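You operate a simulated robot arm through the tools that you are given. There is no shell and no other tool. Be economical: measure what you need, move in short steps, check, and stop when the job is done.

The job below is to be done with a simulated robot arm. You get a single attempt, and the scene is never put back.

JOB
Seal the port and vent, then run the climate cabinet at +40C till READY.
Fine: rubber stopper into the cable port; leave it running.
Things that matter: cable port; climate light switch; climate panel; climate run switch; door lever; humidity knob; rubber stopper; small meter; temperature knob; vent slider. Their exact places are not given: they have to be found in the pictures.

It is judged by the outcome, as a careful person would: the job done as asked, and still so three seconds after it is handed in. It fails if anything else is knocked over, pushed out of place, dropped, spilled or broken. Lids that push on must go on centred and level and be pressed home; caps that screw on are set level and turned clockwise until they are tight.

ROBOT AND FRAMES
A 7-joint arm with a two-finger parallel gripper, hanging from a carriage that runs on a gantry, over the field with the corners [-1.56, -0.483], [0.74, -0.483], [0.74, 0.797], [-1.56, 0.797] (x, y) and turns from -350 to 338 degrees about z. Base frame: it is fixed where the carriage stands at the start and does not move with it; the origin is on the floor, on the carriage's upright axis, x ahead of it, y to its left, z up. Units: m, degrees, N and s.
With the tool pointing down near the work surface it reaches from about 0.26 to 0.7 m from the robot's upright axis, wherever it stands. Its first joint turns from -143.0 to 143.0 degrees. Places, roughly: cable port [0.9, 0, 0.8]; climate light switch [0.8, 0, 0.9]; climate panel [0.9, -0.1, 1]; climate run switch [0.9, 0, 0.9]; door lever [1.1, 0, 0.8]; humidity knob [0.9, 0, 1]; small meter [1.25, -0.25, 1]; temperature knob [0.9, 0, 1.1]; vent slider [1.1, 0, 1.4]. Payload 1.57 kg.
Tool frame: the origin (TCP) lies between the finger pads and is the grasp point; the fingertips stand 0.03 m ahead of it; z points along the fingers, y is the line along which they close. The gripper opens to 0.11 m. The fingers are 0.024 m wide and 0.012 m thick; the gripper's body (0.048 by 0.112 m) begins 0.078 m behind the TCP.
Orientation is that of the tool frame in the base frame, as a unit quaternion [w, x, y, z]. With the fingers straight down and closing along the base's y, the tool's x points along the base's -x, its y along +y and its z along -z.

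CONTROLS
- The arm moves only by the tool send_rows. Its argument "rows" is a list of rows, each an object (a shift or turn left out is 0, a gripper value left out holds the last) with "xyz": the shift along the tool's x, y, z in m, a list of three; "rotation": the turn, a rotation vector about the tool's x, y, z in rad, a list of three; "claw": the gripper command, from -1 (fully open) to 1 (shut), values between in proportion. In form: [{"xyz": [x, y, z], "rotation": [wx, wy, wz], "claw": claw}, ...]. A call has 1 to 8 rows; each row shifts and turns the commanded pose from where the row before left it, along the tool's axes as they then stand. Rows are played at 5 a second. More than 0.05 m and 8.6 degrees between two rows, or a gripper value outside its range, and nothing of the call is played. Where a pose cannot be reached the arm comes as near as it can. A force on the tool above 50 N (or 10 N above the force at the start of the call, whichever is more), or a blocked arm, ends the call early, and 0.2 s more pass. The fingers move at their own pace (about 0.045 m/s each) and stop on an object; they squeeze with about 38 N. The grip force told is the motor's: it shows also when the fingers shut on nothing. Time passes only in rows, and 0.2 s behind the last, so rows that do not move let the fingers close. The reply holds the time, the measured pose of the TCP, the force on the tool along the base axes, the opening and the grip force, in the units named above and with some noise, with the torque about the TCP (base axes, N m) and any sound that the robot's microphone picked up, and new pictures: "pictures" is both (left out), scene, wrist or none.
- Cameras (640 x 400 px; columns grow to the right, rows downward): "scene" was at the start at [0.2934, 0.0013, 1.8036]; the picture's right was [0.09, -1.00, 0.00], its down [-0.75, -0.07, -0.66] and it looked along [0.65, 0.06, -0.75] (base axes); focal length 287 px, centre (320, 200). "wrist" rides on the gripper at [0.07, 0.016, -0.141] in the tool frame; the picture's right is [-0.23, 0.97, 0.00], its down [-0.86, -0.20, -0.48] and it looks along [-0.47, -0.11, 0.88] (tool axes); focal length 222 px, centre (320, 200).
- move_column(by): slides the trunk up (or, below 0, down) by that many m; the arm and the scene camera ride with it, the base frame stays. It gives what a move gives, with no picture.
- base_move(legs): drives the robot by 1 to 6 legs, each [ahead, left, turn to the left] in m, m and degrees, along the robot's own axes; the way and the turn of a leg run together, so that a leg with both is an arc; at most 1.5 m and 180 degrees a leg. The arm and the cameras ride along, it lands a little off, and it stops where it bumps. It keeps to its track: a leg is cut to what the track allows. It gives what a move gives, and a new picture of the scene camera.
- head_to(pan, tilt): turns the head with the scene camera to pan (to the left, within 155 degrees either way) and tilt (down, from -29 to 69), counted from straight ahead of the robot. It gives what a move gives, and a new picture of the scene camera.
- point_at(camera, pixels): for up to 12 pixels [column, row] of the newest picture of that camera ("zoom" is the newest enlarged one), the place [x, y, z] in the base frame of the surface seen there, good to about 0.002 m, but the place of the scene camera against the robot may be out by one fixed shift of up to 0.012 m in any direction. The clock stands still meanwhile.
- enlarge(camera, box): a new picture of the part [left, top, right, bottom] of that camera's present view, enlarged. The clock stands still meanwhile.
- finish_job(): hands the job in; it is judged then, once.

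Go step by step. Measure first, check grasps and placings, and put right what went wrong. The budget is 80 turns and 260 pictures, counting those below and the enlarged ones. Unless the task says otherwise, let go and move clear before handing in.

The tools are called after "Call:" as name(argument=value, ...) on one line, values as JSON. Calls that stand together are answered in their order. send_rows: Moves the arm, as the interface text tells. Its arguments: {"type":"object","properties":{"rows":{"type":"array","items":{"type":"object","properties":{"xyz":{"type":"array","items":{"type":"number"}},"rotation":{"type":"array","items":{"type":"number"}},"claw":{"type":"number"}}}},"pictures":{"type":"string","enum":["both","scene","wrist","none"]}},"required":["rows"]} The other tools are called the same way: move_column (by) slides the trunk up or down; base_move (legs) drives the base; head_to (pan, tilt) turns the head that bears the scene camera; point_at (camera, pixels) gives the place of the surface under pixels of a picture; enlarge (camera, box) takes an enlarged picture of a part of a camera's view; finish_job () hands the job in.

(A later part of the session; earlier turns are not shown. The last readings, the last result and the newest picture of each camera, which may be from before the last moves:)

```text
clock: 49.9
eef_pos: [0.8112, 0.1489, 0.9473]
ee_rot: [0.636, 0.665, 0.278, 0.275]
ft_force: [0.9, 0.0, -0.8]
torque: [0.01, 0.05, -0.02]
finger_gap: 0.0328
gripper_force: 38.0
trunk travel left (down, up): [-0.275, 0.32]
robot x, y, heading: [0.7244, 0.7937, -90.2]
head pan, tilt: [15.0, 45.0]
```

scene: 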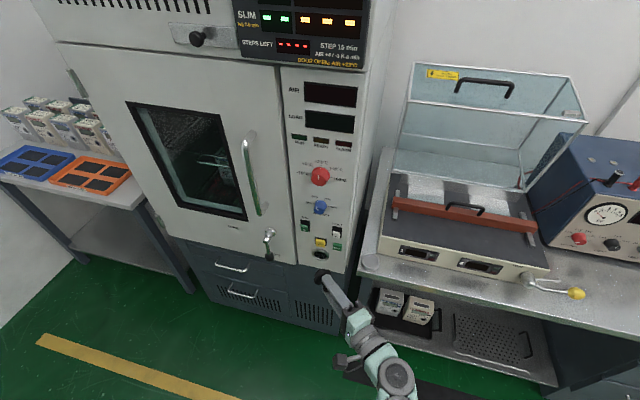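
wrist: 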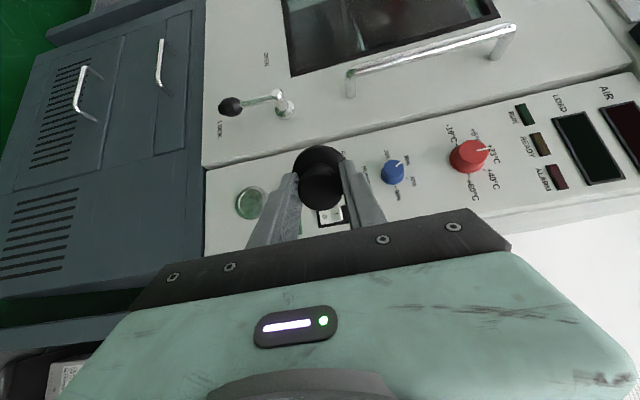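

Excellent view: port at (250,203), knobs, lever. Finish the yaw (−46°) so the tool points straight at −y.

Call:
send_rows(rows=[{"rotation": [0, -0.134, 0]}, {"rotation": [0, -0.134, 0]}, {"rotation": [0, -0.134, 0]}, {"rotation": [0, -0.134, 0]}, {"rotation": [0, -0.134, 0]}, {"rotation": [0, -0.133, 0]}, {"rotation": [-0.044, 0, 0]}, {}], pictures="both")

```text
clock: 51.7
eef_pos: [0.8118, 0.15, 0.9468]
ee_rot: [0.71, 0.704, 0.008, -0.006]
ft_force: [-0.4, 0.6, -1.1]
torque: [0.04, 0.01, 0.03]
finger_gap: 0.0326
gripper_force: 38.1
trunk travel left (down, up): [-0.275, 0.32]
robot x, y, heading: [0.7201, 0.7914, -89.8]
head pan, tilt: [15.0, 45.0]
```

scene: 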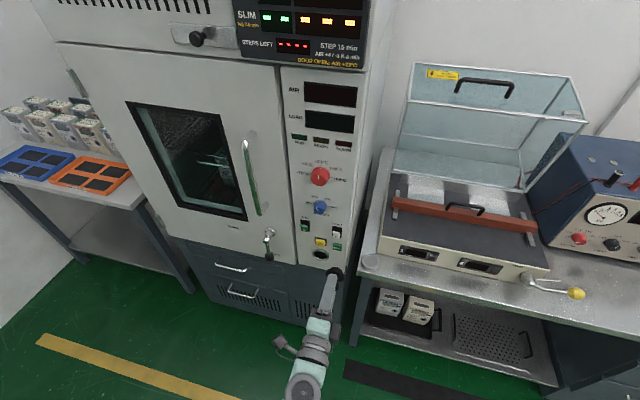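
wrist: 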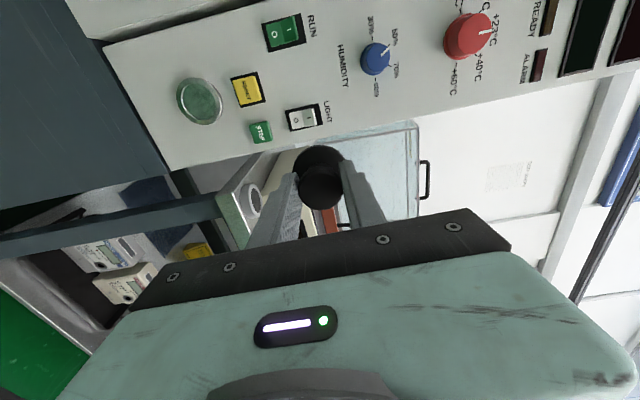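

Clear frontal view. Measure port ring, switches, knobs with the wrist camera, and enlarge.

Call:
enlarge(camera="wrist", box=[160, 0, 360, 150])

Call:
enlarge(camera="wrist", box=[330, 0, 530, 120])

Call:
point_at(camera="wrist", pixels=[[178, 100], [222, 100], [199, 78], [199, 124], [199, 101], [280, 34], [292, 32], [261, 132], [376, 60], [468, 38], [247, 90], [240, 125]])

```text
2.67 times, centred on (260, 75) of wrist
```

zoom: 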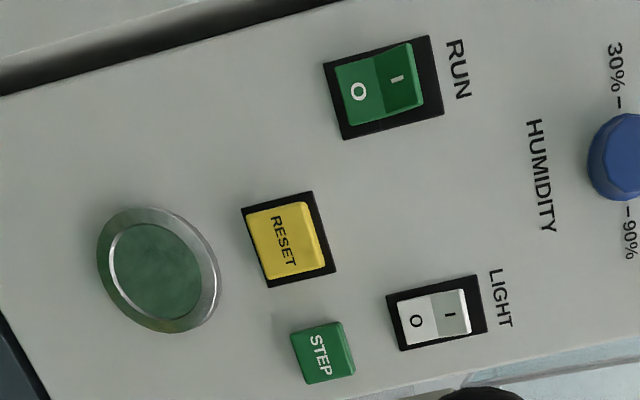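

```text
3.20 times, centred on (430, 60) of wrist
```

zoom: 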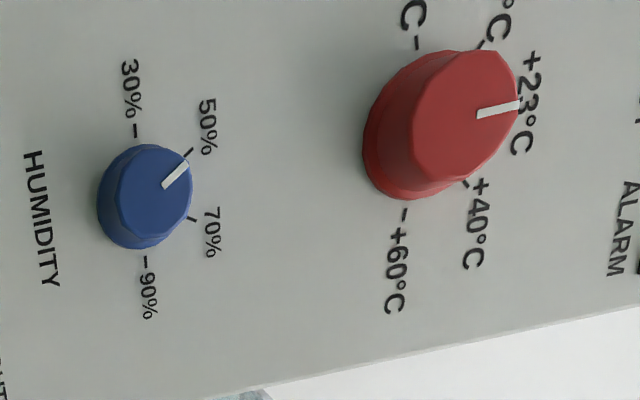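

```text
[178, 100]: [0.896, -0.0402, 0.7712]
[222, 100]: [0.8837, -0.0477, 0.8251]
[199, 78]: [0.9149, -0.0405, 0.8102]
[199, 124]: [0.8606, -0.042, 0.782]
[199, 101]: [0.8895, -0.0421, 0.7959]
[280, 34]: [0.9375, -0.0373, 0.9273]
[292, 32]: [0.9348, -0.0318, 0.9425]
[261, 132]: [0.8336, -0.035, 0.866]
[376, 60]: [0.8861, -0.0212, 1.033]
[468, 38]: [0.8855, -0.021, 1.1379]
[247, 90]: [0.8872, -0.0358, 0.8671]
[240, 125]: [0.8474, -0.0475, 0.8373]
```

RUN's "I" half stands out more than "O" (off now). Port centre ≈ (0.889, 0.796). Refine the port ring and inspect the stopper in the scene.

Call:
point_at(camera="wrist", pixels=[[178, 96], [221, 106], [196.5, 79], [201.5, 123], [184, 85], [215, 120], [182, 112], [214, 88], [186, 97], [210, 104]])

Call:
enlarge(camera="scene", box=[290, 240, 370, 300])

```text
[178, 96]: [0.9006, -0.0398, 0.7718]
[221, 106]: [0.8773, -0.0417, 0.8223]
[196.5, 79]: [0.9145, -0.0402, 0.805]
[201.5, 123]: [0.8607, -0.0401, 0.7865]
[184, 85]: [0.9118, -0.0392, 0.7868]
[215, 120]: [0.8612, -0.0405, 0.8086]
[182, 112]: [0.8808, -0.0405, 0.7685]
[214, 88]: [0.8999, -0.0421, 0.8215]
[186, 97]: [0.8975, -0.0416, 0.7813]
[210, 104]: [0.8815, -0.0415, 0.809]
```

```text
6.67 times, centred on (330, 270) of scene
```

zoom: 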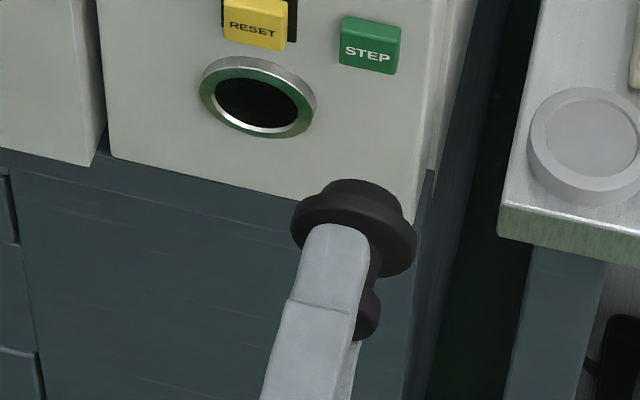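

Ring centre = (0.888, 0.796), face y≈−0.040. Align the TCP to x 0.888, z 0.796 still at y 0.15.

Call:
send_rows(rows=[{"xyz": [0.02, -0.0385, 0]}, {"xyz": [0.02, -0.0385, 0]}, {"xyz": [0.02, -0.0385, 0]}, {"xyz": [0.0176, -0.035, 0]}, {"rotation": [0.008, 0, -0.018]}, {}, {}], pictures="both")

```text
clock: 53.3
eef_pos: [0.8858, 0.149, 0.7944]
ee_rot: [0.707, 0.707, 0.014, -0.013]
ft_force: [0.1, -0.2, -0.4]
torque: [-0.02, 0.0, -0.01]
finger_gap: 0.0325
gripper_force: 38.1
trunk travel left (down, up): [-0.275, 0.32]
robot x, y, heading: [0.7237, 0.7923, -89.8]
head pan, tilt: [15.0, 45.0]
```

scene: 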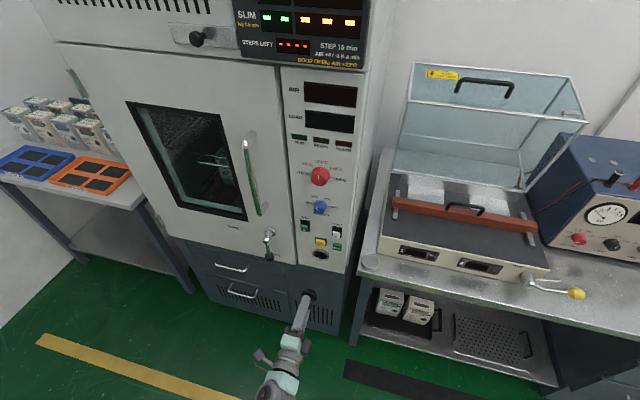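
wrist: 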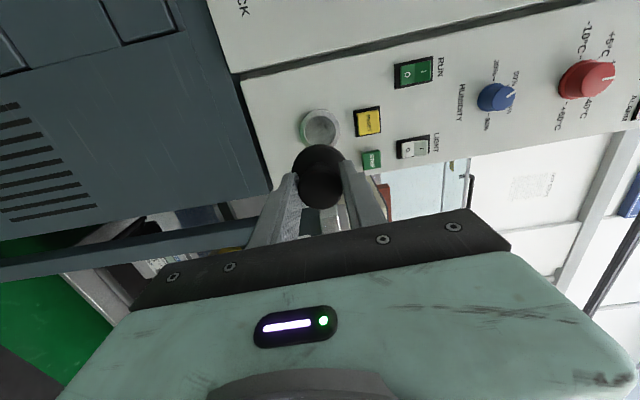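

Port at (321,127) lines up ahead of the stopper. Correct +2.5 mm x, +2 mm z and advance to y≈0.06.

Call:
send_rows(rows=[{"xyz": [0.0025, 0.002, 0.03]}, {"xyz": [0, 0, 0.03]}, {"xyz": [0, 0, 0.03]}, {}, {}], pictures="both")

Call:
enlarge(camera="scene", box=[280, 230, 360, 290])

Call:
enlarge(camera="wrist", box=[270, 80, 410, 180])

```text
clock: 54.5
eef_pos: [0.8864, 0.0587, 0.7983]
ee_rot: [0.707, 0.707, 0.014, -0.013]
ft_force: [0.0, 0.1, -1.4]
torque: [-0.01, 0.03, -0.04]
finger_gap: 0.0324
gripper_force: 37.9
trunk travel left (down, up): [-0.275, 0.32]
robot x, y, heading: [0.7281, 0.7929, -90.2]
head pan, tilt: [15.0, 45.0]
```

scene: 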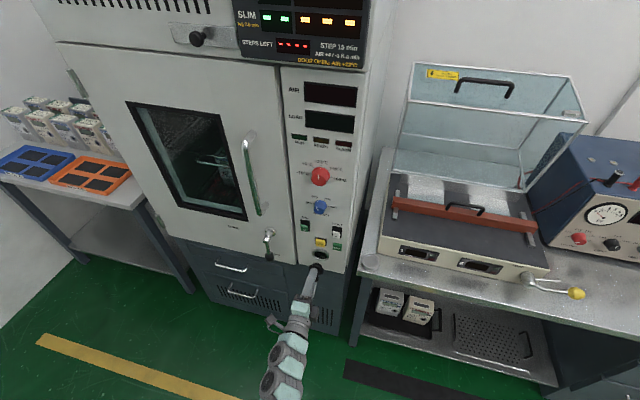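
wrist: 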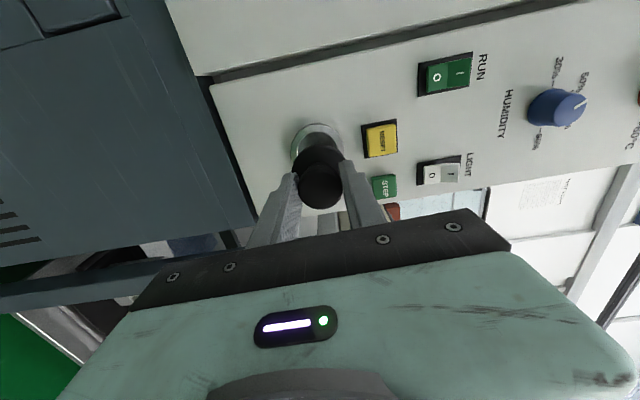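

```text
6.67 times, centred on (320, 260) of scene
```

zoom: 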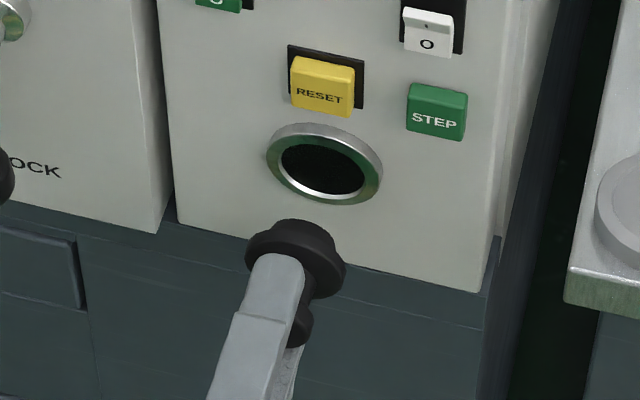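

```text
4.00 times, centred on (340, 130) of wrist
```

zoom: 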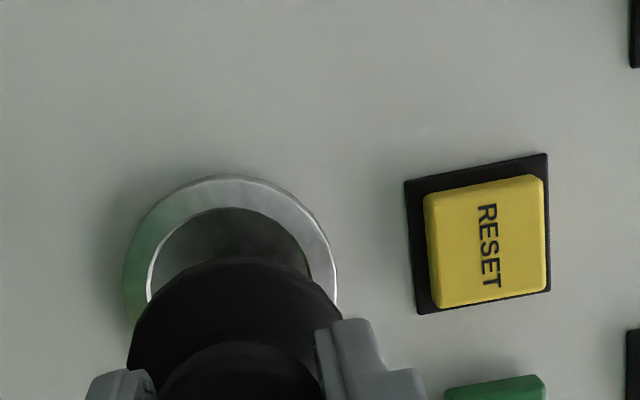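

Stopper approaches slightly in front of the hole. Re-measure the ring from this closer view to refine.

Call:
point_at(camera="zoom", pixels=[[128, 275], [155, 212], [190, 185], [230, 180], [270, 188], [305, 215], [328, 260], [180, 300], [148, 280], [250, 300], [160, 330], [300, 300]])

```text
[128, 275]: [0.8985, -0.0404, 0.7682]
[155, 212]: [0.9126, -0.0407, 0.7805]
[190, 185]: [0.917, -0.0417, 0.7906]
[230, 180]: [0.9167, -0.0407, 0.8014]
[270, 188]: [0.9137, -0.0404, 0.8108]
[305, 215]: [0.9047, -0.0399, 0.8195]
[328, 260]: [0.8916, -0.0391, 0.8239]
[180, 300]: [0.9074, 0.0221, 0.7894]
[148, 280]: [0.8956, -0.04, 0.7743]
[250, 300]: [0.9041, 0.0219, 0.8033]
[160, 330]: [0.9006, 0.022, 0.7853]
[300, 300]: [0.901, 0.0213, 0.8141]
```

Ring fit: centre (0.888, 0.7957), R 29 mm. Check the flange rim's own centre likewise.

Call:
point_at(camera="zoom", pixels=[[133, 352], [150, 312], [180, 280], [210, 265], [240, 262], [270, 266], [300, 282], [325, 305], [336, 318]])

```text
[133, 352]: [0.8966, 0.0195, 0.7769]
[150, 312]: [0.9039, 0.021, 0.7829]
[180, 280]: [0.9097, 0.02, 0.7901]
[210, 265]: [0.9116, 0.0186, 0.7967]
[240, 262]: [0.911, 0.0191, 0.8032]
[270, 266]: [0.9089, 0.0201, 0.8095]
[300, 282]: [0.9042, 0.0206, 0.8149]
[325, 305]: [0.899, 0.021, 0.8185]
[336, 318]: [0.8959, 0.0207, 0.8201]
```

Flange centre is (0.887, 0.7985): shift +1.2 mm x, −2.8 mm z, then advance gradually.

Call:
send_rows(rows=[{"xyz": [0.0012, -0.0028, 0.0]}, {"xyz": [0, 0, 0.015]}, {"xyz": [0, 0, 0.01]}, {"xyz": [0, 0, 0.007]}, {}], pictures="both")

Call:
enlarge(camera="scene", box=[280, 230, 360, 290])

```text
clock: 55.7
eef_pos: [0.8896, 0.0277, 0.7945]
ee_rot: [0.707, 0.707, 0.014, -0.012]
ft_force: [0.2, -0.4, -0.8]
torque: [0.05, -0.03, -0.01]
finger_gap: 0.0324
gripper_force: 37.4
trunk travel left (down, up): [-0.275, 0.32]
robot x, y, heading: [0.7214, 0.7917, -89.9]
head pan, tilt: [15.0, 45.0]
```

scene: 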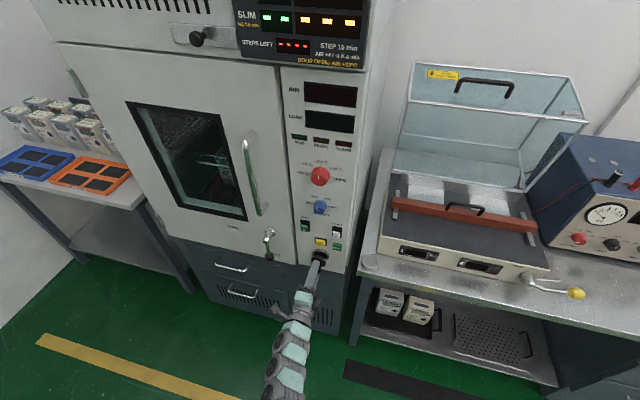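
wrist: 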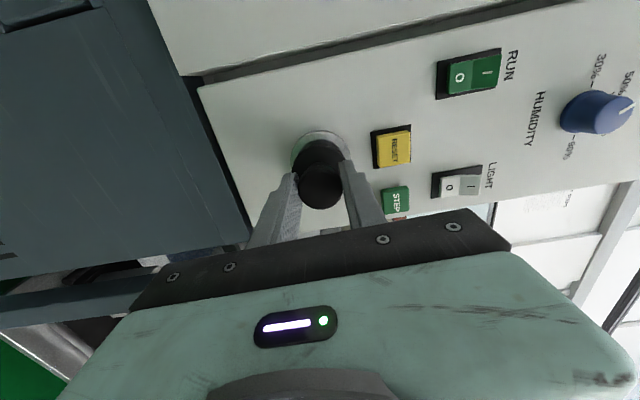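

```text
6.67 times, centred on (320, 260) of scene
```

zoom: 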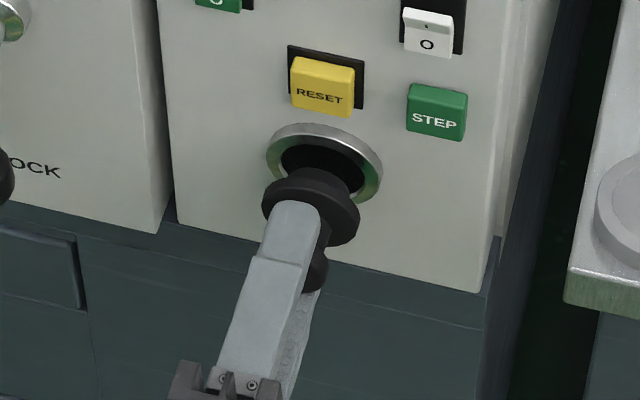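

The plug is at the mouth of the hole. Press in slowly.

Call:
send_rows(rows=[{"xyz": [0, 0, 0.006]}, {"xyz": [0, 0, 0.006]}, {"xyz": [0, 0, 0.006]}, {}], pictures="wrist")

Call:
enlarge(camera="scene", box=[280, 230, 360, 290])

```text
clock: 56.7
eef_pos: [0.888, 0.0088, 0.7936]
ee_rot: [0.706, 0.708, 0.015, -0.012]
ft_force: [-0.2, 1.0, 0.1]
torque: [-0.01, -0.01, 0.01]
finger_gap: 0.0326
gripper_force: 38.6
trunk travel left (down, up): [-0.275, 0.32]
robot x, y, heading: [0.7249, 0.791, -89.8]
head pan, tilt: [15.0, 45.0]
```

wrist: 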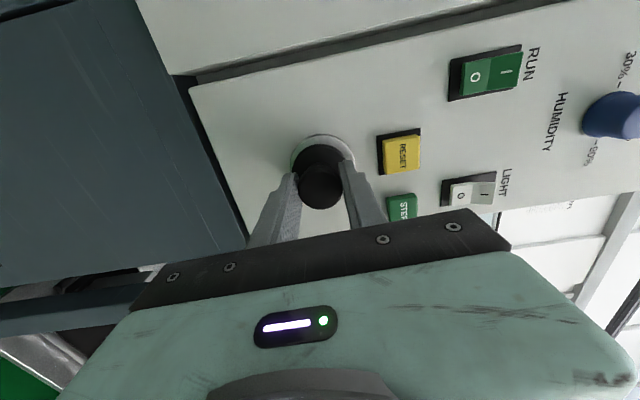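

```text
6.67 times, centred on (320, 260) of scene
```

zoom: 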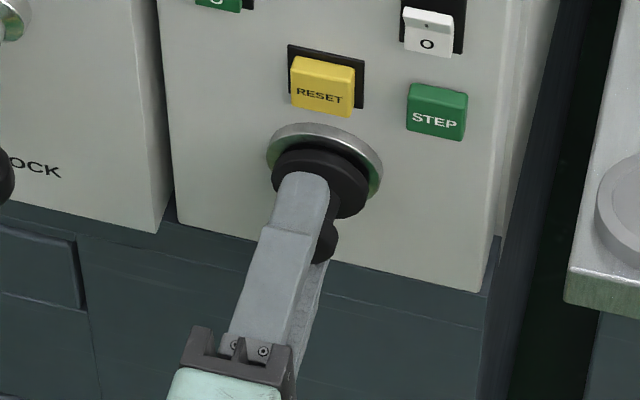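

No resistance; adjust z +1.5 mm and press on till force rises.

Call:
send_rows(rows=[{"xyz": [0, 0.0015, 0.004]}, {"xyz": [0, 0, 0.005]}, {"xyz": [0, 0, 0.005]}, {"xyz": [0, 0, 0.005]}, {"xyz": [0, 0, 0.004]}, {}], pictures="wrist")

Call:
enlarge(camera="scene", box=[280, 230, 360, 290])

```text
clock: 57.4
eef_pos: [0.8901, 0.007, 0.7946]
ee_rot: [0.708, 0.706, 0.014, -0.013]
ft_force: [-5.2, 35.3, 10.8]
torque: [-0.17, 0.01, -0.16]
finger_gap: 0.0325
gripper_force: 37.9
trunk travel left (down, up): [-0.275, 0.32]
robot x, y, heading: [0.7295, 0.7898, -90.1]
head pan, tilt: [15.0, 45.0]
stopped in row 3: the force on the tool passed its limit at 57 N (the readings are from after the stop); the commanded pose is now the measured one
```

wrist: 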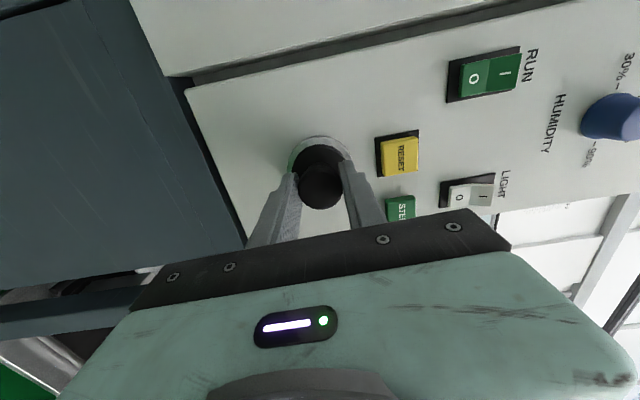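

```text
6.67 times, centred on (320, 260) of scene
```

zoom: 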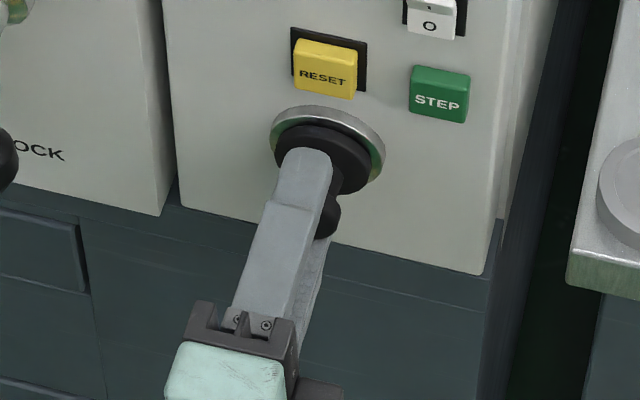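

Force rose at 57 N with the flange apparently on the ring. Check whether the flange is flush (rim y versus ring y).

Call:
enlarge(camera="wrist", box=[280, 120, 360, 170])

Call:
point_at(camera="wrist", pixels=[[300, 146], [310, 140], [320, 138], [335, 141], [345, 149], [305, 158], [312, 150], [320, 148], [330, 149], [338, 155], [320, 155]])

```text
8.00 times, centred on (320, 145) of wrist
```

zoom: 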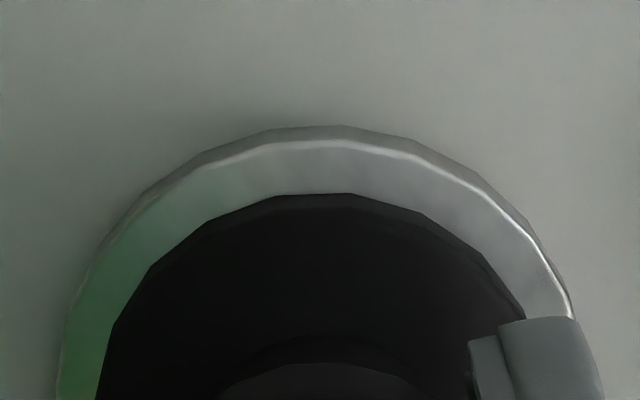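

```text
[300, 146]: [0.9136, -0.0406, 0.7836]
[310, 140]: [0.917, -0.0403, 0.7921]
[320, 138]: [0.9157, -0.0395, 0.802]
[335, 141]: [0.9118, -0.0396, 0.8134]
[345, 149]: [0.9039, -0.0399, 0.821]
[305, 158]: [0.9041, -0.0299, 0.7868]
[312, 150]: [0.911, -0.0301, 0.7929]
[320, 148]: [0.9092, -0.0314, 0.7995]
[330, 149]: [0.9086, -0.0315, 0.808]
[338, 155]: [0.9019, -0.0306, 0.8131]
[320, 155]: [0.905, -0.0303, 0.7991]
```

Flange back is 9.5 mm proud of the ring face; I need the flange's side depth from the scene to tell if it's seated.

Call:
enlarge(camera="scene", box=[305, 235, 345, 265])

Call:
point_at(camera="zoom", pixels=[[320, 60], [320, 85], [320, 110], [320, 125], [320, 140], [320, 155], [320, 170], [320, 185], [320, 200]])

```text
13.33 times, centred on (325, 250) of scene
```

zoom: 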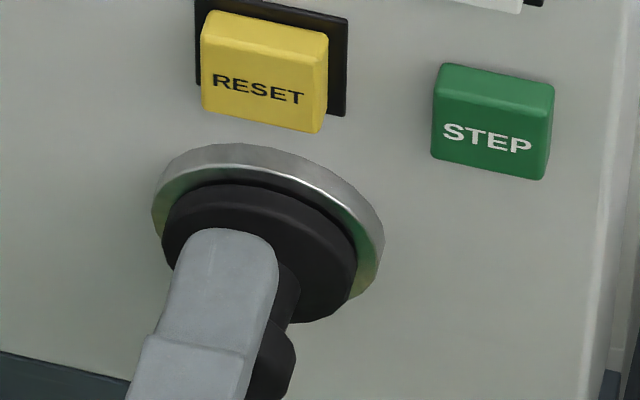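

```text
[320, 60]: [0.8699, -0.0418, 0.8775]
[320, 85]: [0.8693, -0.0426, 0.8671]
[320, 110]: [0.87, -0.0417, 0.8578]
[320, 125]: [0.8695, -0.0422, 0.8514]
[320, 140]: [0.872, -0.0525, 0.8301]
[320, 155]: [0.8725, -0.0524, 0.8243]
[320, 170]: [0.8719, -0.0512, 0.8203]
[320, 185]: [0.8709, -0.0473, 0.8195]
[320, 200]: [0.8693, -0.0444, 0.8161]
```

Call:
point_at(camera="zoom", pixels=[[240, 150], [240, 160], [240, 168], [240, 176], [240, 182], [240, 188], [240, 195], [240, 202], [240, 209], [240, 216], [265, 225], [300, 205]])

```text
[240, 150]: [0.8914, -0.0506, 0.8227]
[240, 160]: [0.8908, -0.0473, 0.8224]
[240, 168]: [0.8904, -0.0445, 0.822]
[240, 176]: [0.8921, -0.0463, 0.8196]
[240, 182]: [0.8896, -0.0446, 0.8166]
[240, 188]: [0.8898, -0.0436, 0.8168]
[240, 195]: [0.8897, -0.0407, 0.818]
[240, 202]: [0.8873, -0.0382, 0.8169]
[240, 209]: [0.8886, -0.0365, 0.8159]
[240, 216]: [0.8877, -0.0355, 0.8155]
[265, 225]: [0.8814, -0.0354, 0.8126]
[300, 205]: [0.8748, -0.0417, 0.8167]
```

The flange side runs from y −0.036 right to the ring face (−0.045) with no gap: seated. Open and withdraw.

Call:
send_rows(rows=[{"claw": 0.3}, {"claw": 0.3}, {}, {"xyz": [0, 0, -0.03]}, {"xyz": [0, 0, -0.04]}, {"xyz": [0, 0, -0.04]}, {}], pictures="wrist")

Call:
enlarge(camera="scene", box=[285, 215, 365, 275])

```text
clock: 59.0
eef_pos: [0.8912, 0.1087, 0.7978]
ee_rot: [0.709, 0.705, 0.015, -0.013]
ft_force: [0.3, 0.7, 0.2]
torque: [-0.01, 0.0, 0.0]
finger_gap: 0.0388
gripper_force: 0.1
trunk travel left (down, up): [-0.275, 0.32]
robot x, y, heading: [0.7251, 0.7935, -90.0]
head pan, tilt: [15.0, 45.0]
```

wrist: 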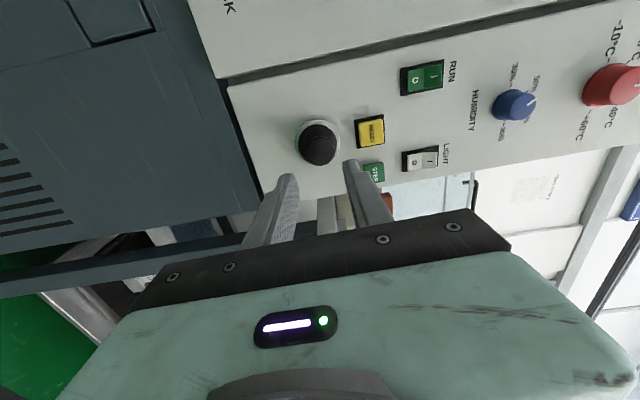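

```text
6.67 times, centred on (325, 245) of scene
```

zoom: 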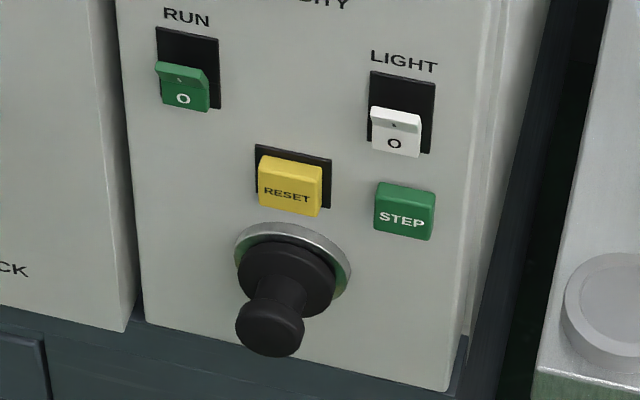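

The stopper stands seated and straight. Next the temperature knob: raise the trunk 0.32 with the tool backed off.

Call:
send_rows(rows=[{"xyz": [0, 0, -0.04], "claw": -0.1}, {}], pictures="none")

Call:
move_column(by=0.31)

Call:
send_rows(rows=[{}, {}], pictures="both")

```text
clock: 59.6
eef_pos: [0.8906, 0.1495, 0.7955]
ee_rot: [0.71, 0.704, 0.014, -0.013]
ft_force: [-0.6, 0.1, 0.0]
torque: [-0.01, -0.01, 0.0]
finger_gap: 0.0606
gripper_force: 0.1
trunk travel left (down, up): [-0.275, 0.32]
robot x, y, heading: [0.7225, 0.7887, -90.0]
head pan, tilt: [15.0, 45.0]
```

```text
clock: 62.7
eef_pos: [0.8905, 0.1501, 1.1065]
ee_rot: [0.709, 0.704, 0.014, -0.013]
ft_force: [-0.2, -0.3, 0.9]
torque: [0.01, -0.01, -0.01]
finger_gap: 0.0606
gripper_force: 0.0
trunk travel left (down, up): [-0.585, 0.01]
robot x, y, heading: [0.7235, 0.7898, -89.7]
head pan, tilt: [15.0, 45.0]
```

```text
clock: 63.3
eef_pos: [0.8898, 0.1471, 1.1057]
ee_rot: [0.709, 0.705, 0.014, -0.014]
ft_force: [0.4, 0.6, -0.5]
torque: [0.02, 0.01, 0.02]
finger_gap: 0.0602
gripper_force: 0.0
trunk travel left (down, up): [-0.585, 0.01]
robot x, y, heading: [0.722, 0.7917, -89.9]
head pan, tilt: [15.0, 45.0]
```

scene: 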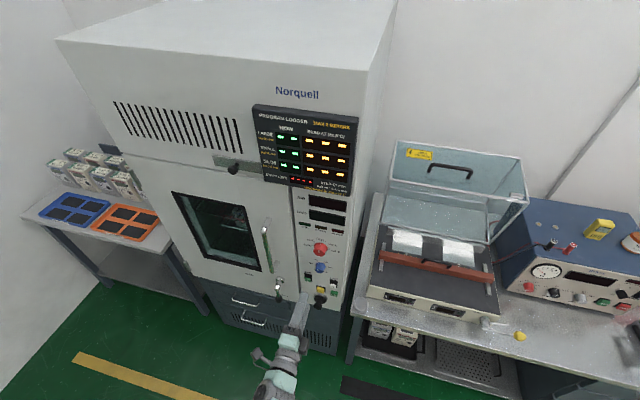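
wrist: 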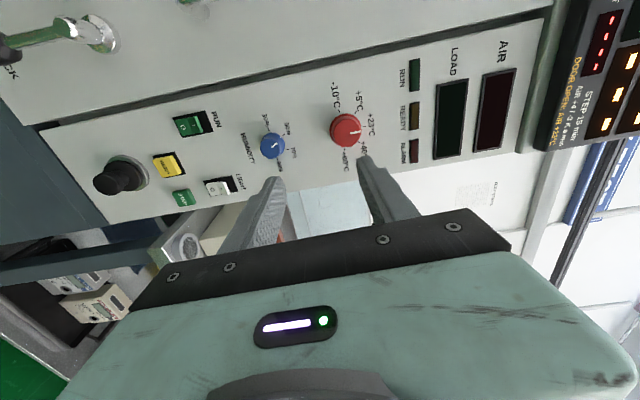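

Knob at (346,130). Enlarge it and measure its face, and glance at the vent from this higher view.

Call:
enlarge(camera="wrist", box=[310, 90, 390, 170])

Call:
point_at(camera="zoom", pixels=[[250, 180], [330, 130], [370, 190], [330, 265], [335, 195], [270, 240], [370, 90], [420, 180], [400, 250], [290, 190]])

Call:
enlarge(camera="scene", box=[200, 140, 280, 190])

```text
5.00 times, centred on (350, 130) of wrist
```

zoom: 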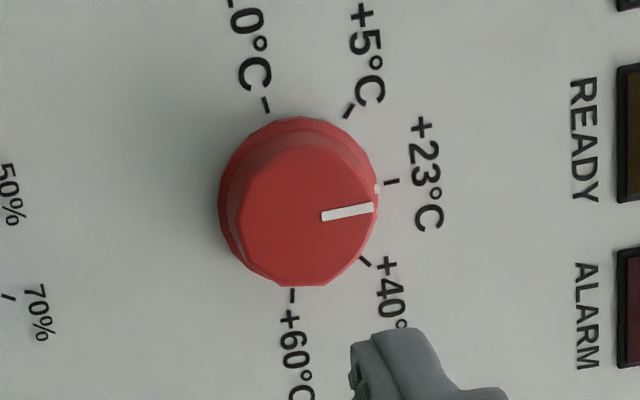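

```text
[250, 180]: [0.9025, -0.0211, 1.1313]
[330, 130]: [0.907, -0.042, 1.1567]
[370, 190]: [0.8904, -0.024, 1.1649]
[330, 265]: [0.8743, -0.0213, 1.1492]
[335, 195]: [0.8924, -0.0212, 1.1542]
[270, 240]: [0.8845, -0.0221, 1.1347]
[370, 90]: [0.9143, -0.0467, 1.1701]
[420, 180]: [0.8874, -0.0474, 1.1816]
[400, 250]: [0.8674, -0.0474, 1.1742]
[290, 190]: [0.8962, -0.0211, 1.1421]
```

```text
8.00 times, centred on (240, 165) of scene
```

zoom: 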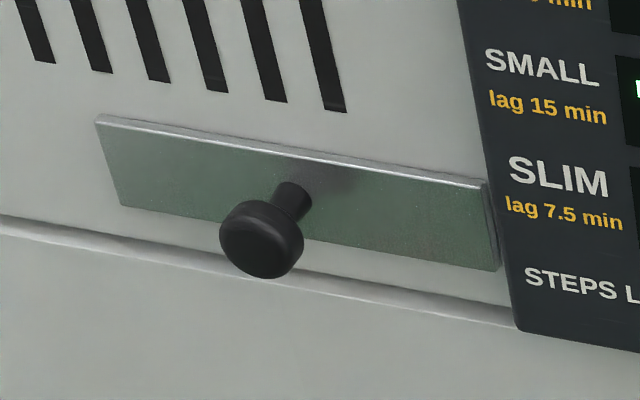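

Knob centre ≈ (0.889, 1.145), face y −0.021. Measure the scale ticks for exact turn angle.

Call:
point_at(camera="wrist", pixels=[[359, 142.2], [364.2, 126.4], [344.4, 149], [355.6, 112], [339.2, 110.6]])

Call:
send_rows(rows=[{"xyz": [-0.0015, 0.039, 0.04]}, {"xyz": [0, 0, 0.04]}, {"xyz": [0, 0, 0.015]}, {}, {}], pictures="wrist")

Call:
enlarge(camera="scene", box=[280, 210, 360, 270])

```text
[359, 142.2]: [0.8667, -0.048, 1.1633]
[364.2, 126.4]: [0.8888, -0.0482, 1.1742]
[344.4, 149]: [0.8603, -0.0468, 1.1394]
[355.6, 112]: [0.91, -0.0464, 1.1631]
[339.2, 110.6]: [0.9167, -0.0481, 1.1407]
```

```text
refused: row 1 steps farther than a row can; nothing moved
```

```text
6.67 times, centred on (320, 240) of scene
```

zoom: 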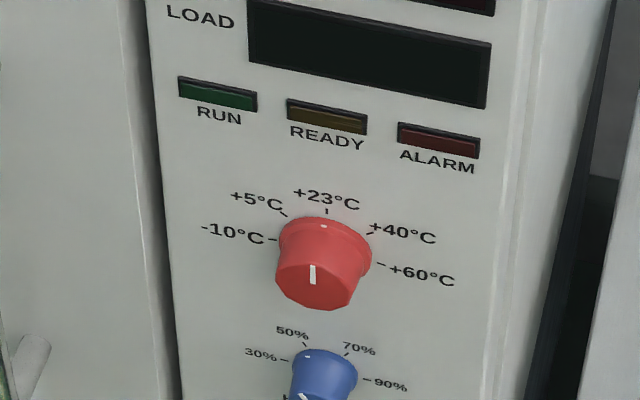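

Scale centre (0.8885, 1.146); +40 sits about 50° clockwise of +23. Align and approach so the fingertips straddle the knob.

Call:
send_rows(rows=[{"xyz": [-0.0015, 0.0395, 0]}, {"xyz": [0, 0, 0.04]}, {"xyz": [0, 0, 0.04]}, {"xyz": [0, 0, 0.02]}, {}, {}], pictures="wrist")

Call:
enlarge(camera="scene", box=[280, 210, 360, 270])

```text
clock: 64.7
eef_pos: [0.8894, 0.0512, 1.1468]
ee_rot: [0.709, 0.705, 0.013, -0.013]
ft_force: [0.4, 0.3, -0.5]
torque: [-0.03, -0.02, -0.01]
finger_gap: 0.0607
gripper_force: 0.1
trunk travel left (down, up): [-0.585, 0.01]
robot x, y, heading: [0.7271, 0.7938, -90.0]
head pan, tilt: [15.0, 45.0]
```

wrist: 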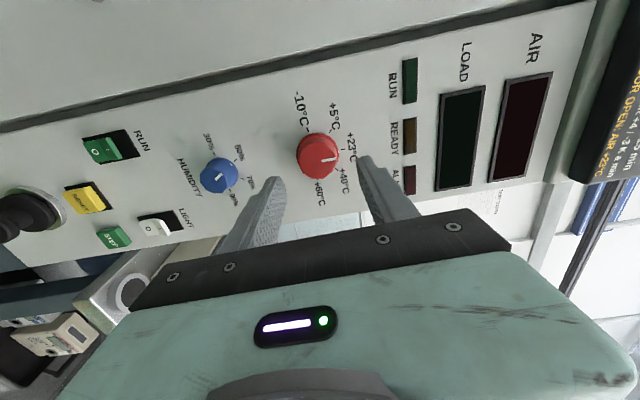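

```text
6.67 times, centred on (320, 240) of scene
```

zoom: 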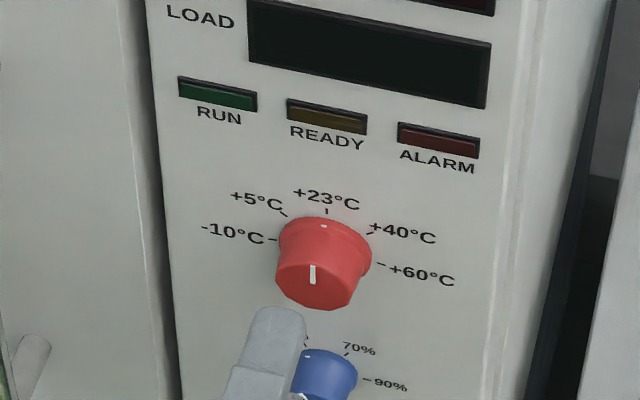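

Aligned. Advance 0.055 and close on the knob.

Call:
send_rows(rows=[{"xyz": [0, 0, 0.03]}, {"xyz": [0, 0, 0.024]}, {}, {"claw": 1}, {}, {}], pictures="wrist")

Call:
enlarge(camera="scene", box=[280, 210, 360, 270])

```text
clock: 66.1
eef_pos: [0.8915, -0.0034, 1.1441]
ee_rot: [0.708, 0.706, 0.014, -0.013]
ft_force: [-0.3, -8.2, -15.1]
torque: [0.37, -0.03, -0.2]
finger_gap: 0.0417
gripper_force: 30.6
trunk travel left (down, up): [-0.585, 0.01]
robot x, y, heading: [0.7267, 0.7898, -90.0]
head pan, tilt: [15.0, 45.0]
```

wrist: 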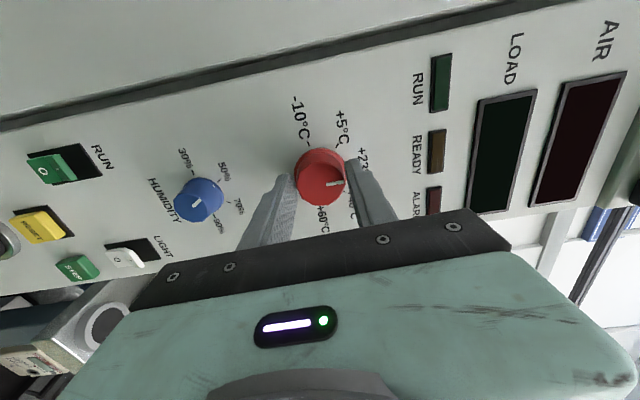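

```text
6.67 times, centred on (320, 240) of scene
```

zoom: 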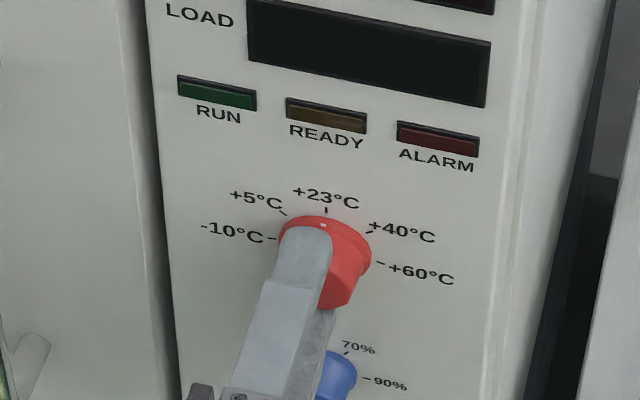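

Gripped. Turn clockwise (as seen from the front) by 50° in steps.

Call:
send_rows(rows=[{"xyz": [0, -0.001, 0]}, {"rotation": [0, 0, 0.125]}, {"rotation": [0, 0, 0.125]}, {"rotation": [0, 0, 0.125]}, {"rotation": [0, 0, 0.125]}, {"rotation": [0, 0, 0.125]}, {"rotation": [0, 0, 0.125]}, {"rotation": [0, 0, 0.12]}], pictures="wrist")

Call:
enlarge(camera="scene", box=[280, 210, 360, 270])

```text
clock: 67.9
eef_pos: [0.8903, -0.0027, 1.146]
ee_rot: [0.65, 0.643, -0.285, 0.288]
ft_force: [-5.0, 32.6, 21.1]
torque: [-0.21, 0.04, -0.5]
finger_gap: 0.0416
gripper_force: 45.2
trunk travel left (down, up): [-0.585, 0.01]
robot x, y, heading: [0.7265, 0.7941, -89.7]
head pan, tilt: [15.0, 45.0]
```

wrist: 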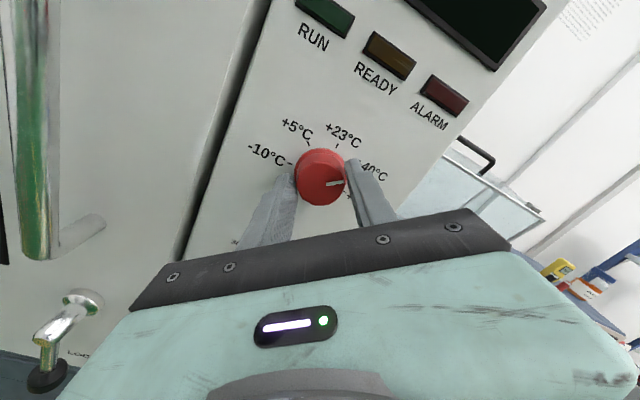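

```text
6.67 times, centred on (320, 240) of scene
```

zoom: 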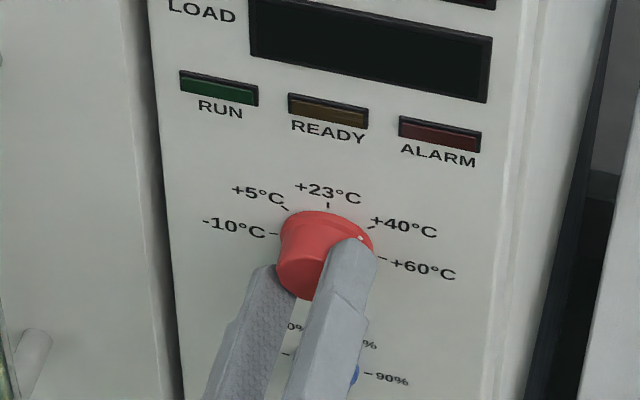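

Pointer has turned with the fingers; the collar dot (360,238) is near +40. Release, back off, and check.

Call:
send_rows(rows=[{"claw": 0}, {"claw": -0.1}, {}, {"xyz": [0, 0, -0.04]}, {"xyz": [0, 0, -0.04]}, {"xyz": [0, 0, -0.04]}, {}], pictures="wrist")

Call:
enlarge(camera="scene", box=[280, 210, 360, 270])

Call:
enlarge(camera="wrist", box=[270, 70, 400, 160])

```text
clock: 69.5
eef_pos: [0.8891, 0.1152, 1.145]
ee_rot: [0.649, 0.645, -0.283, 0.288]
ft_force: [0.2, 0.3, -0.1]
torque: [-0.01, 0.01, 0.01]
finger_gap: 0.0606
gripper_force: 0.0
trunk travel left (down, up): [-0.585, 0.01]
robot x, y, heading: [0.7222, 0.7901, -90.0]
head pan, tilt: [15.0, 45.0]
```

wrist: 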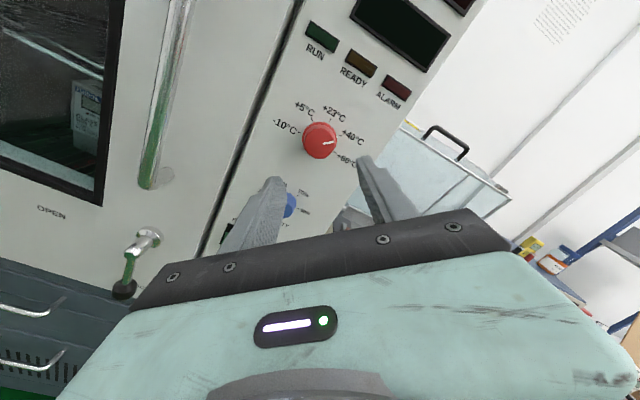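

```text
6.67 times, centred on (320, 240) of scene
```

zoom: 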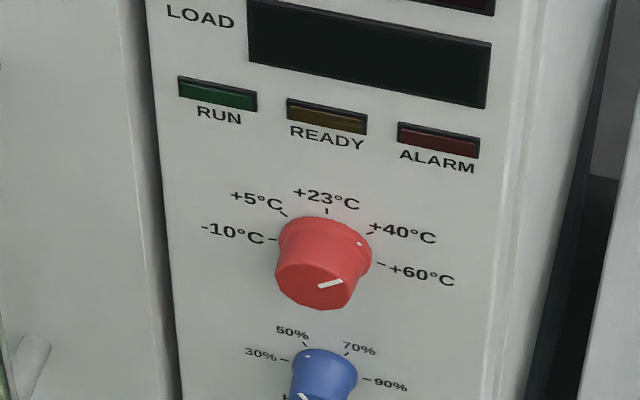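

```text
4.44 times, centred on (335, 115) of wrist
```

zoom: 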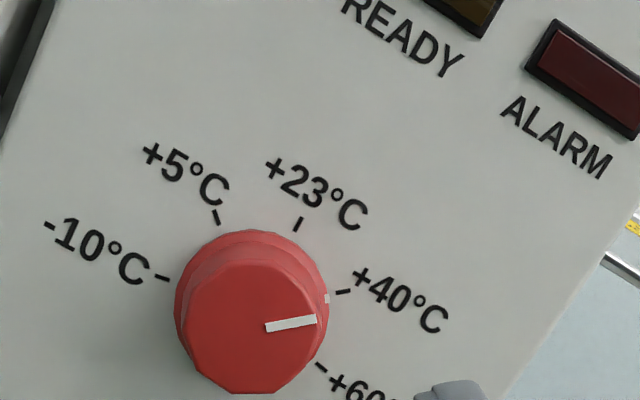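

Temperature is at +40 (dot beside the +40 tick). Now the vent: roll the tool so the camera is on top, then rise toward the vent knob.

Call:
send_rows(rows=[{"xyz": [0, 0, -0.03], "rotation": [0, 0, 0.145]}, {"rotation": [0, 0, 0.145]}, {"rotation": [0, 0, 0.145]}, {"rotation": [0, 0, 0.145]}, {"rotation": [0, 0, 0.144]}, {}], pictures="none")

Call:
send_rows(rows=[{"xyz": [0.035, -0.03, 0]}, {"xyz": [0.035, -0.03, 0]}, {"xyz": [0.035, -0.03, 0]}, {"xyz": [0.035, -0.03, 0]}, {"xyz": [0.03, -0.03, 0]}, {"xyz": [0.03, -0.03, 0]}, {}], pictures="both")

```text
clock: 70.9
eef_pos: [0.8893, 0.1448, 1.1442]
ee_rot: [0.504, 0.502, -0.495, 0.499]
ft_force: [0.3, 0.1, 0.7]
torque: [0.01, -0.02, 0.0]
finger_gap: 0.0602
gripper_force: 0.0
trunk travel left (down, up): [-0.585, 0.01]
robot x, y, heading: [0.7232, 0.7916, -89.8]
head pan, tilt: [15.0, 45.0]
```

```text
clock: 72.5
eef_pos: [1.0735, 0.1468, 1.3406]
ee_rot: [0.506, 0.503, -0.493, 0.498]
ft_force: [0.6, -0.1, 0.3]
torque: [0.03, 0.01, 0.0]
finger_gap: 0.0603
gripper_force: 0.0
trunk travel left (down, up): [-0.585, 0.01]
robot x, y, heading: [0.7245, 0.7927, -89.8]
head pan, tilt: [15.0, 45.0]
```

scene: 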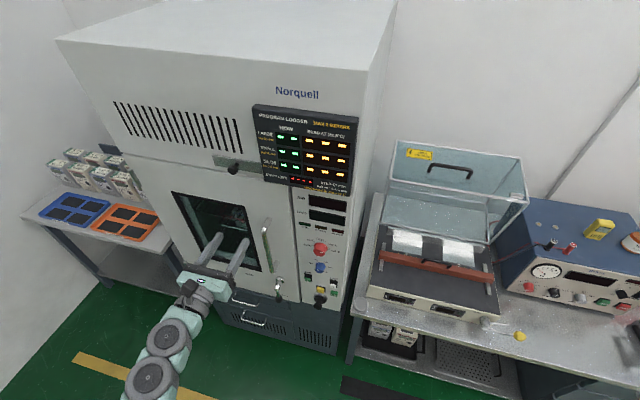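
wrist: 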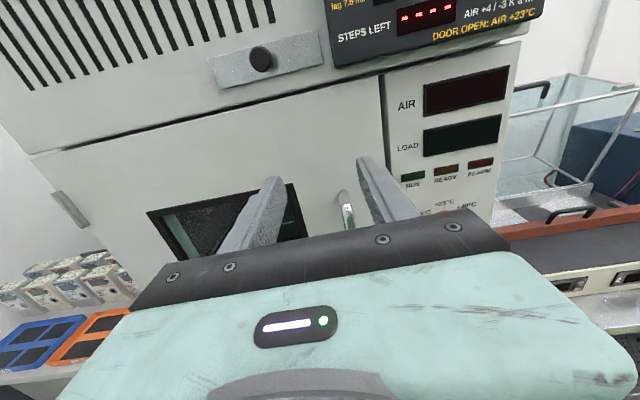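

Call:
enlarge(camera="wrist", box=[190, 0, 350, 100])

Call:
point_at(camera="zoom", pixels=[[282, 236], [82, 230], [110, 345], [515, 120], [535, 255], [300, 260], [330, 70], [440, 250], [200, 300], [290, 212]])

```text
4.00 times, centred on (270, 50) of wrist
```

zoom: 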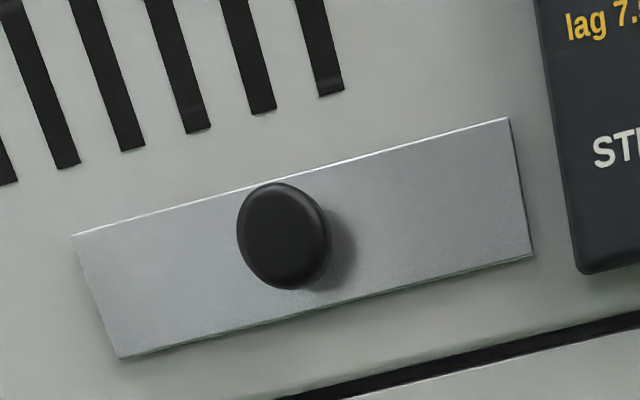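

```text
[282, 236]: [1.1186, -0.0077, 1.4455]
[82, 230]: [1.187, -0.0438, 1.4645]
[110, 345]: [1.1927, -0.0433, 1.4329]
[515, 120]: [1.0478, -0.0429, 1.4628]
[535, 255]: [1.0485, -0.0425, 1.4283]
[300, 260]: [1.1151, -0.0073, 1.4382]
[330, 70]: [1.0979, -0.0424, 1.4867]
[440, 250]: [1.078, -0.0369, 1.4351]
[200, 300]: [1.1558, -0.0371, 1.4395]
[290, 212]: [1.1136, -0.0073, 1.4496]
```

Vent plate spans x 1.048–1.190, knob centre (1.117, −0.007, 1.444). Align with the knob and approach.

Call:
send_rows(rows=[{"xyz": [0.035, -0.015, 0]}, {"xyz": [0.035, -0.015, 0]}, {"xyz": [0.034, -0.014, 0]}, {"xyz": [0, 0, 0.04]}, {"xyz": [0, 0, 0.03]}, {}, {}], pictures="wrist")

Call:
enlarge(camera="wrist", box=[240, 90, 400, 190])

```text
clock: 74.1
eef_pos: [1.1197, 0.0765, 1.4463]
ee_rot: [0.504, 0.502, -0.495, 0.499]
ft_force: [-0.7, 0.2, -0.1]
torque: [0.0, -0.02, -0.03]
finger_gap: 0.0603
gripper_force: 0.1
trunk travel left (down, up): [-0.585, 0.01]
robot x, y, heading: [0.7258, 0.7954, -89.6]
head pan, tilt: [15.0, 45.0]
```

wrist: 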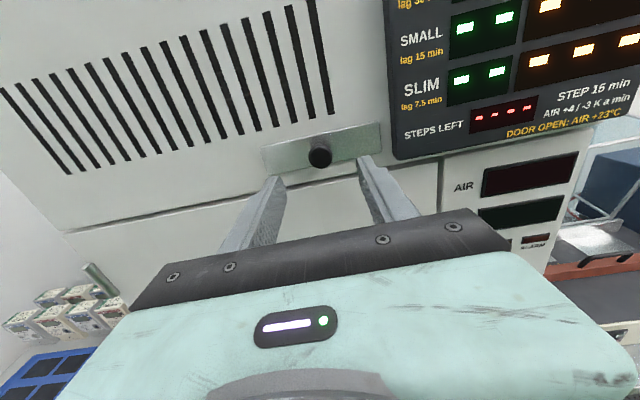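

```text
4.00 times, centred on (320, 140) of wrist
```

zoom: 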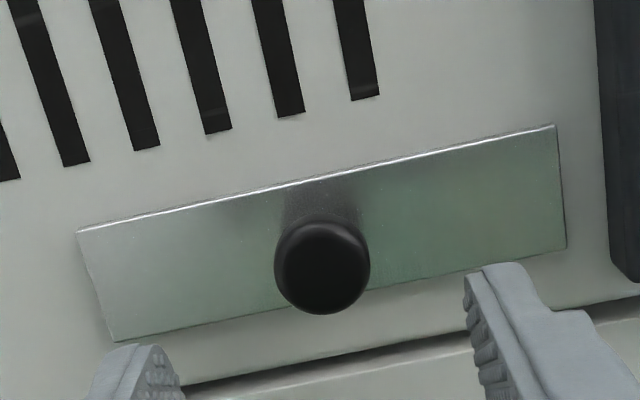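

Knob is centred between the fingers. Advance 0.068 and grip.

Call:
send_rows(rows=[{"xyz": [-0.001, 0.002, 0.035]}, {"xyz": [0, 0, 0.031]}, {}, {"claw": 1}, {}, {}, {}], pictures="wrist")

```text
clock: 75.7
eef_pos: [1.1191, 0.0099, 1.4454]
ee_rot: [0.504, 0.503, -0.494, 0.499]
ft_force: [6.1, -3.2, -0.8]
torque: [-0.03, 0.01, 0.2]
finger_gap: 0.0255
gripper_force: 30.9
trunk travel left (down, up): [-0.585, 0.01]
robot x, y, heading: [0.7274, 0.7947, -89.7]
head pan, tilt: [15.0, 45.0]
```

wrist: 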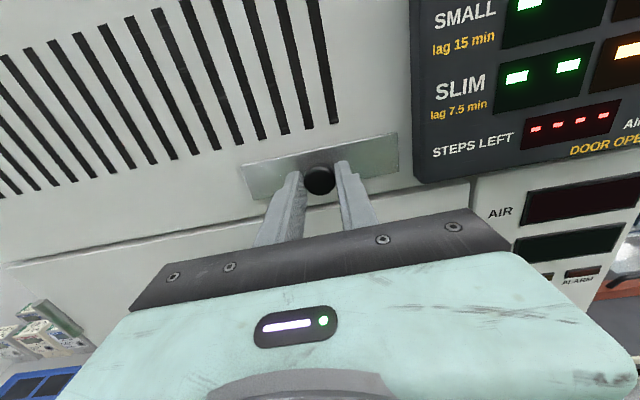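

Gripped (gap 0.0255). Try sliding +x (left) gently.

Call:
send_rows(rows=[{"xyz": [0, -0.006, 0]}, {"xyz": [0, -0.006, 0]}, {"xyz": [0, -0.006, 0]}, {}], pictures="wrist")

Call:
enlarge(camera="wrist", box=[220, 90, 420, 210])

```text
clock: 76.7
eef_pos: [1.135, 0.0107, 1.4448]
ee_rot: [0.504, 0.503, -0.494, 0.499]
ft_force: [0.6, -10.2, -7.6]
torque: [0.16, -0.02, 0.01]
finger_gap: 0.0253
gripper_force: 37.1
trunk travel left (down, up): [-0.585, 0.01]
robot x, y, heading: [0.7227, 0.7932, -89.8]
head pan, tilt: [15.0, 45.0]
```

wrist: 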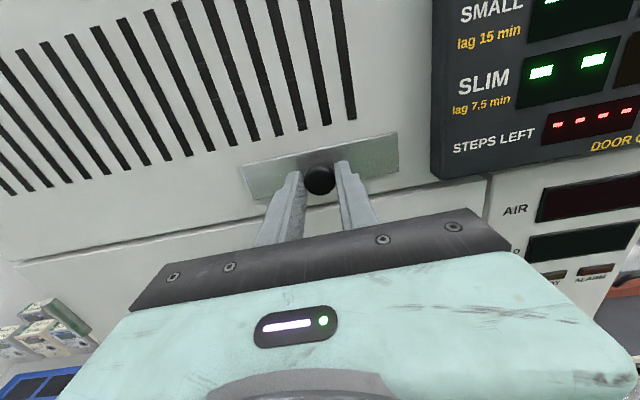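

```text
3.20 times, centred on (320, 150) of wrist
```

zoom: 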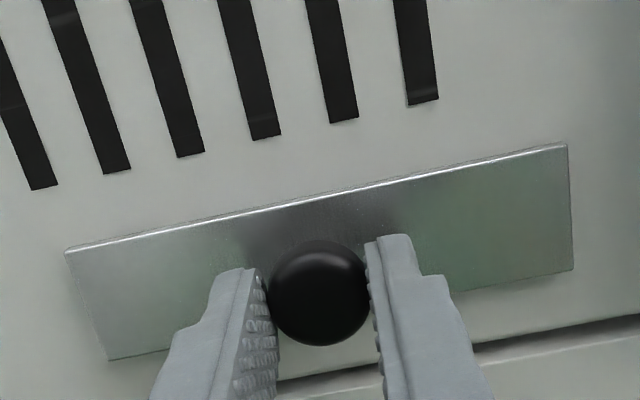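

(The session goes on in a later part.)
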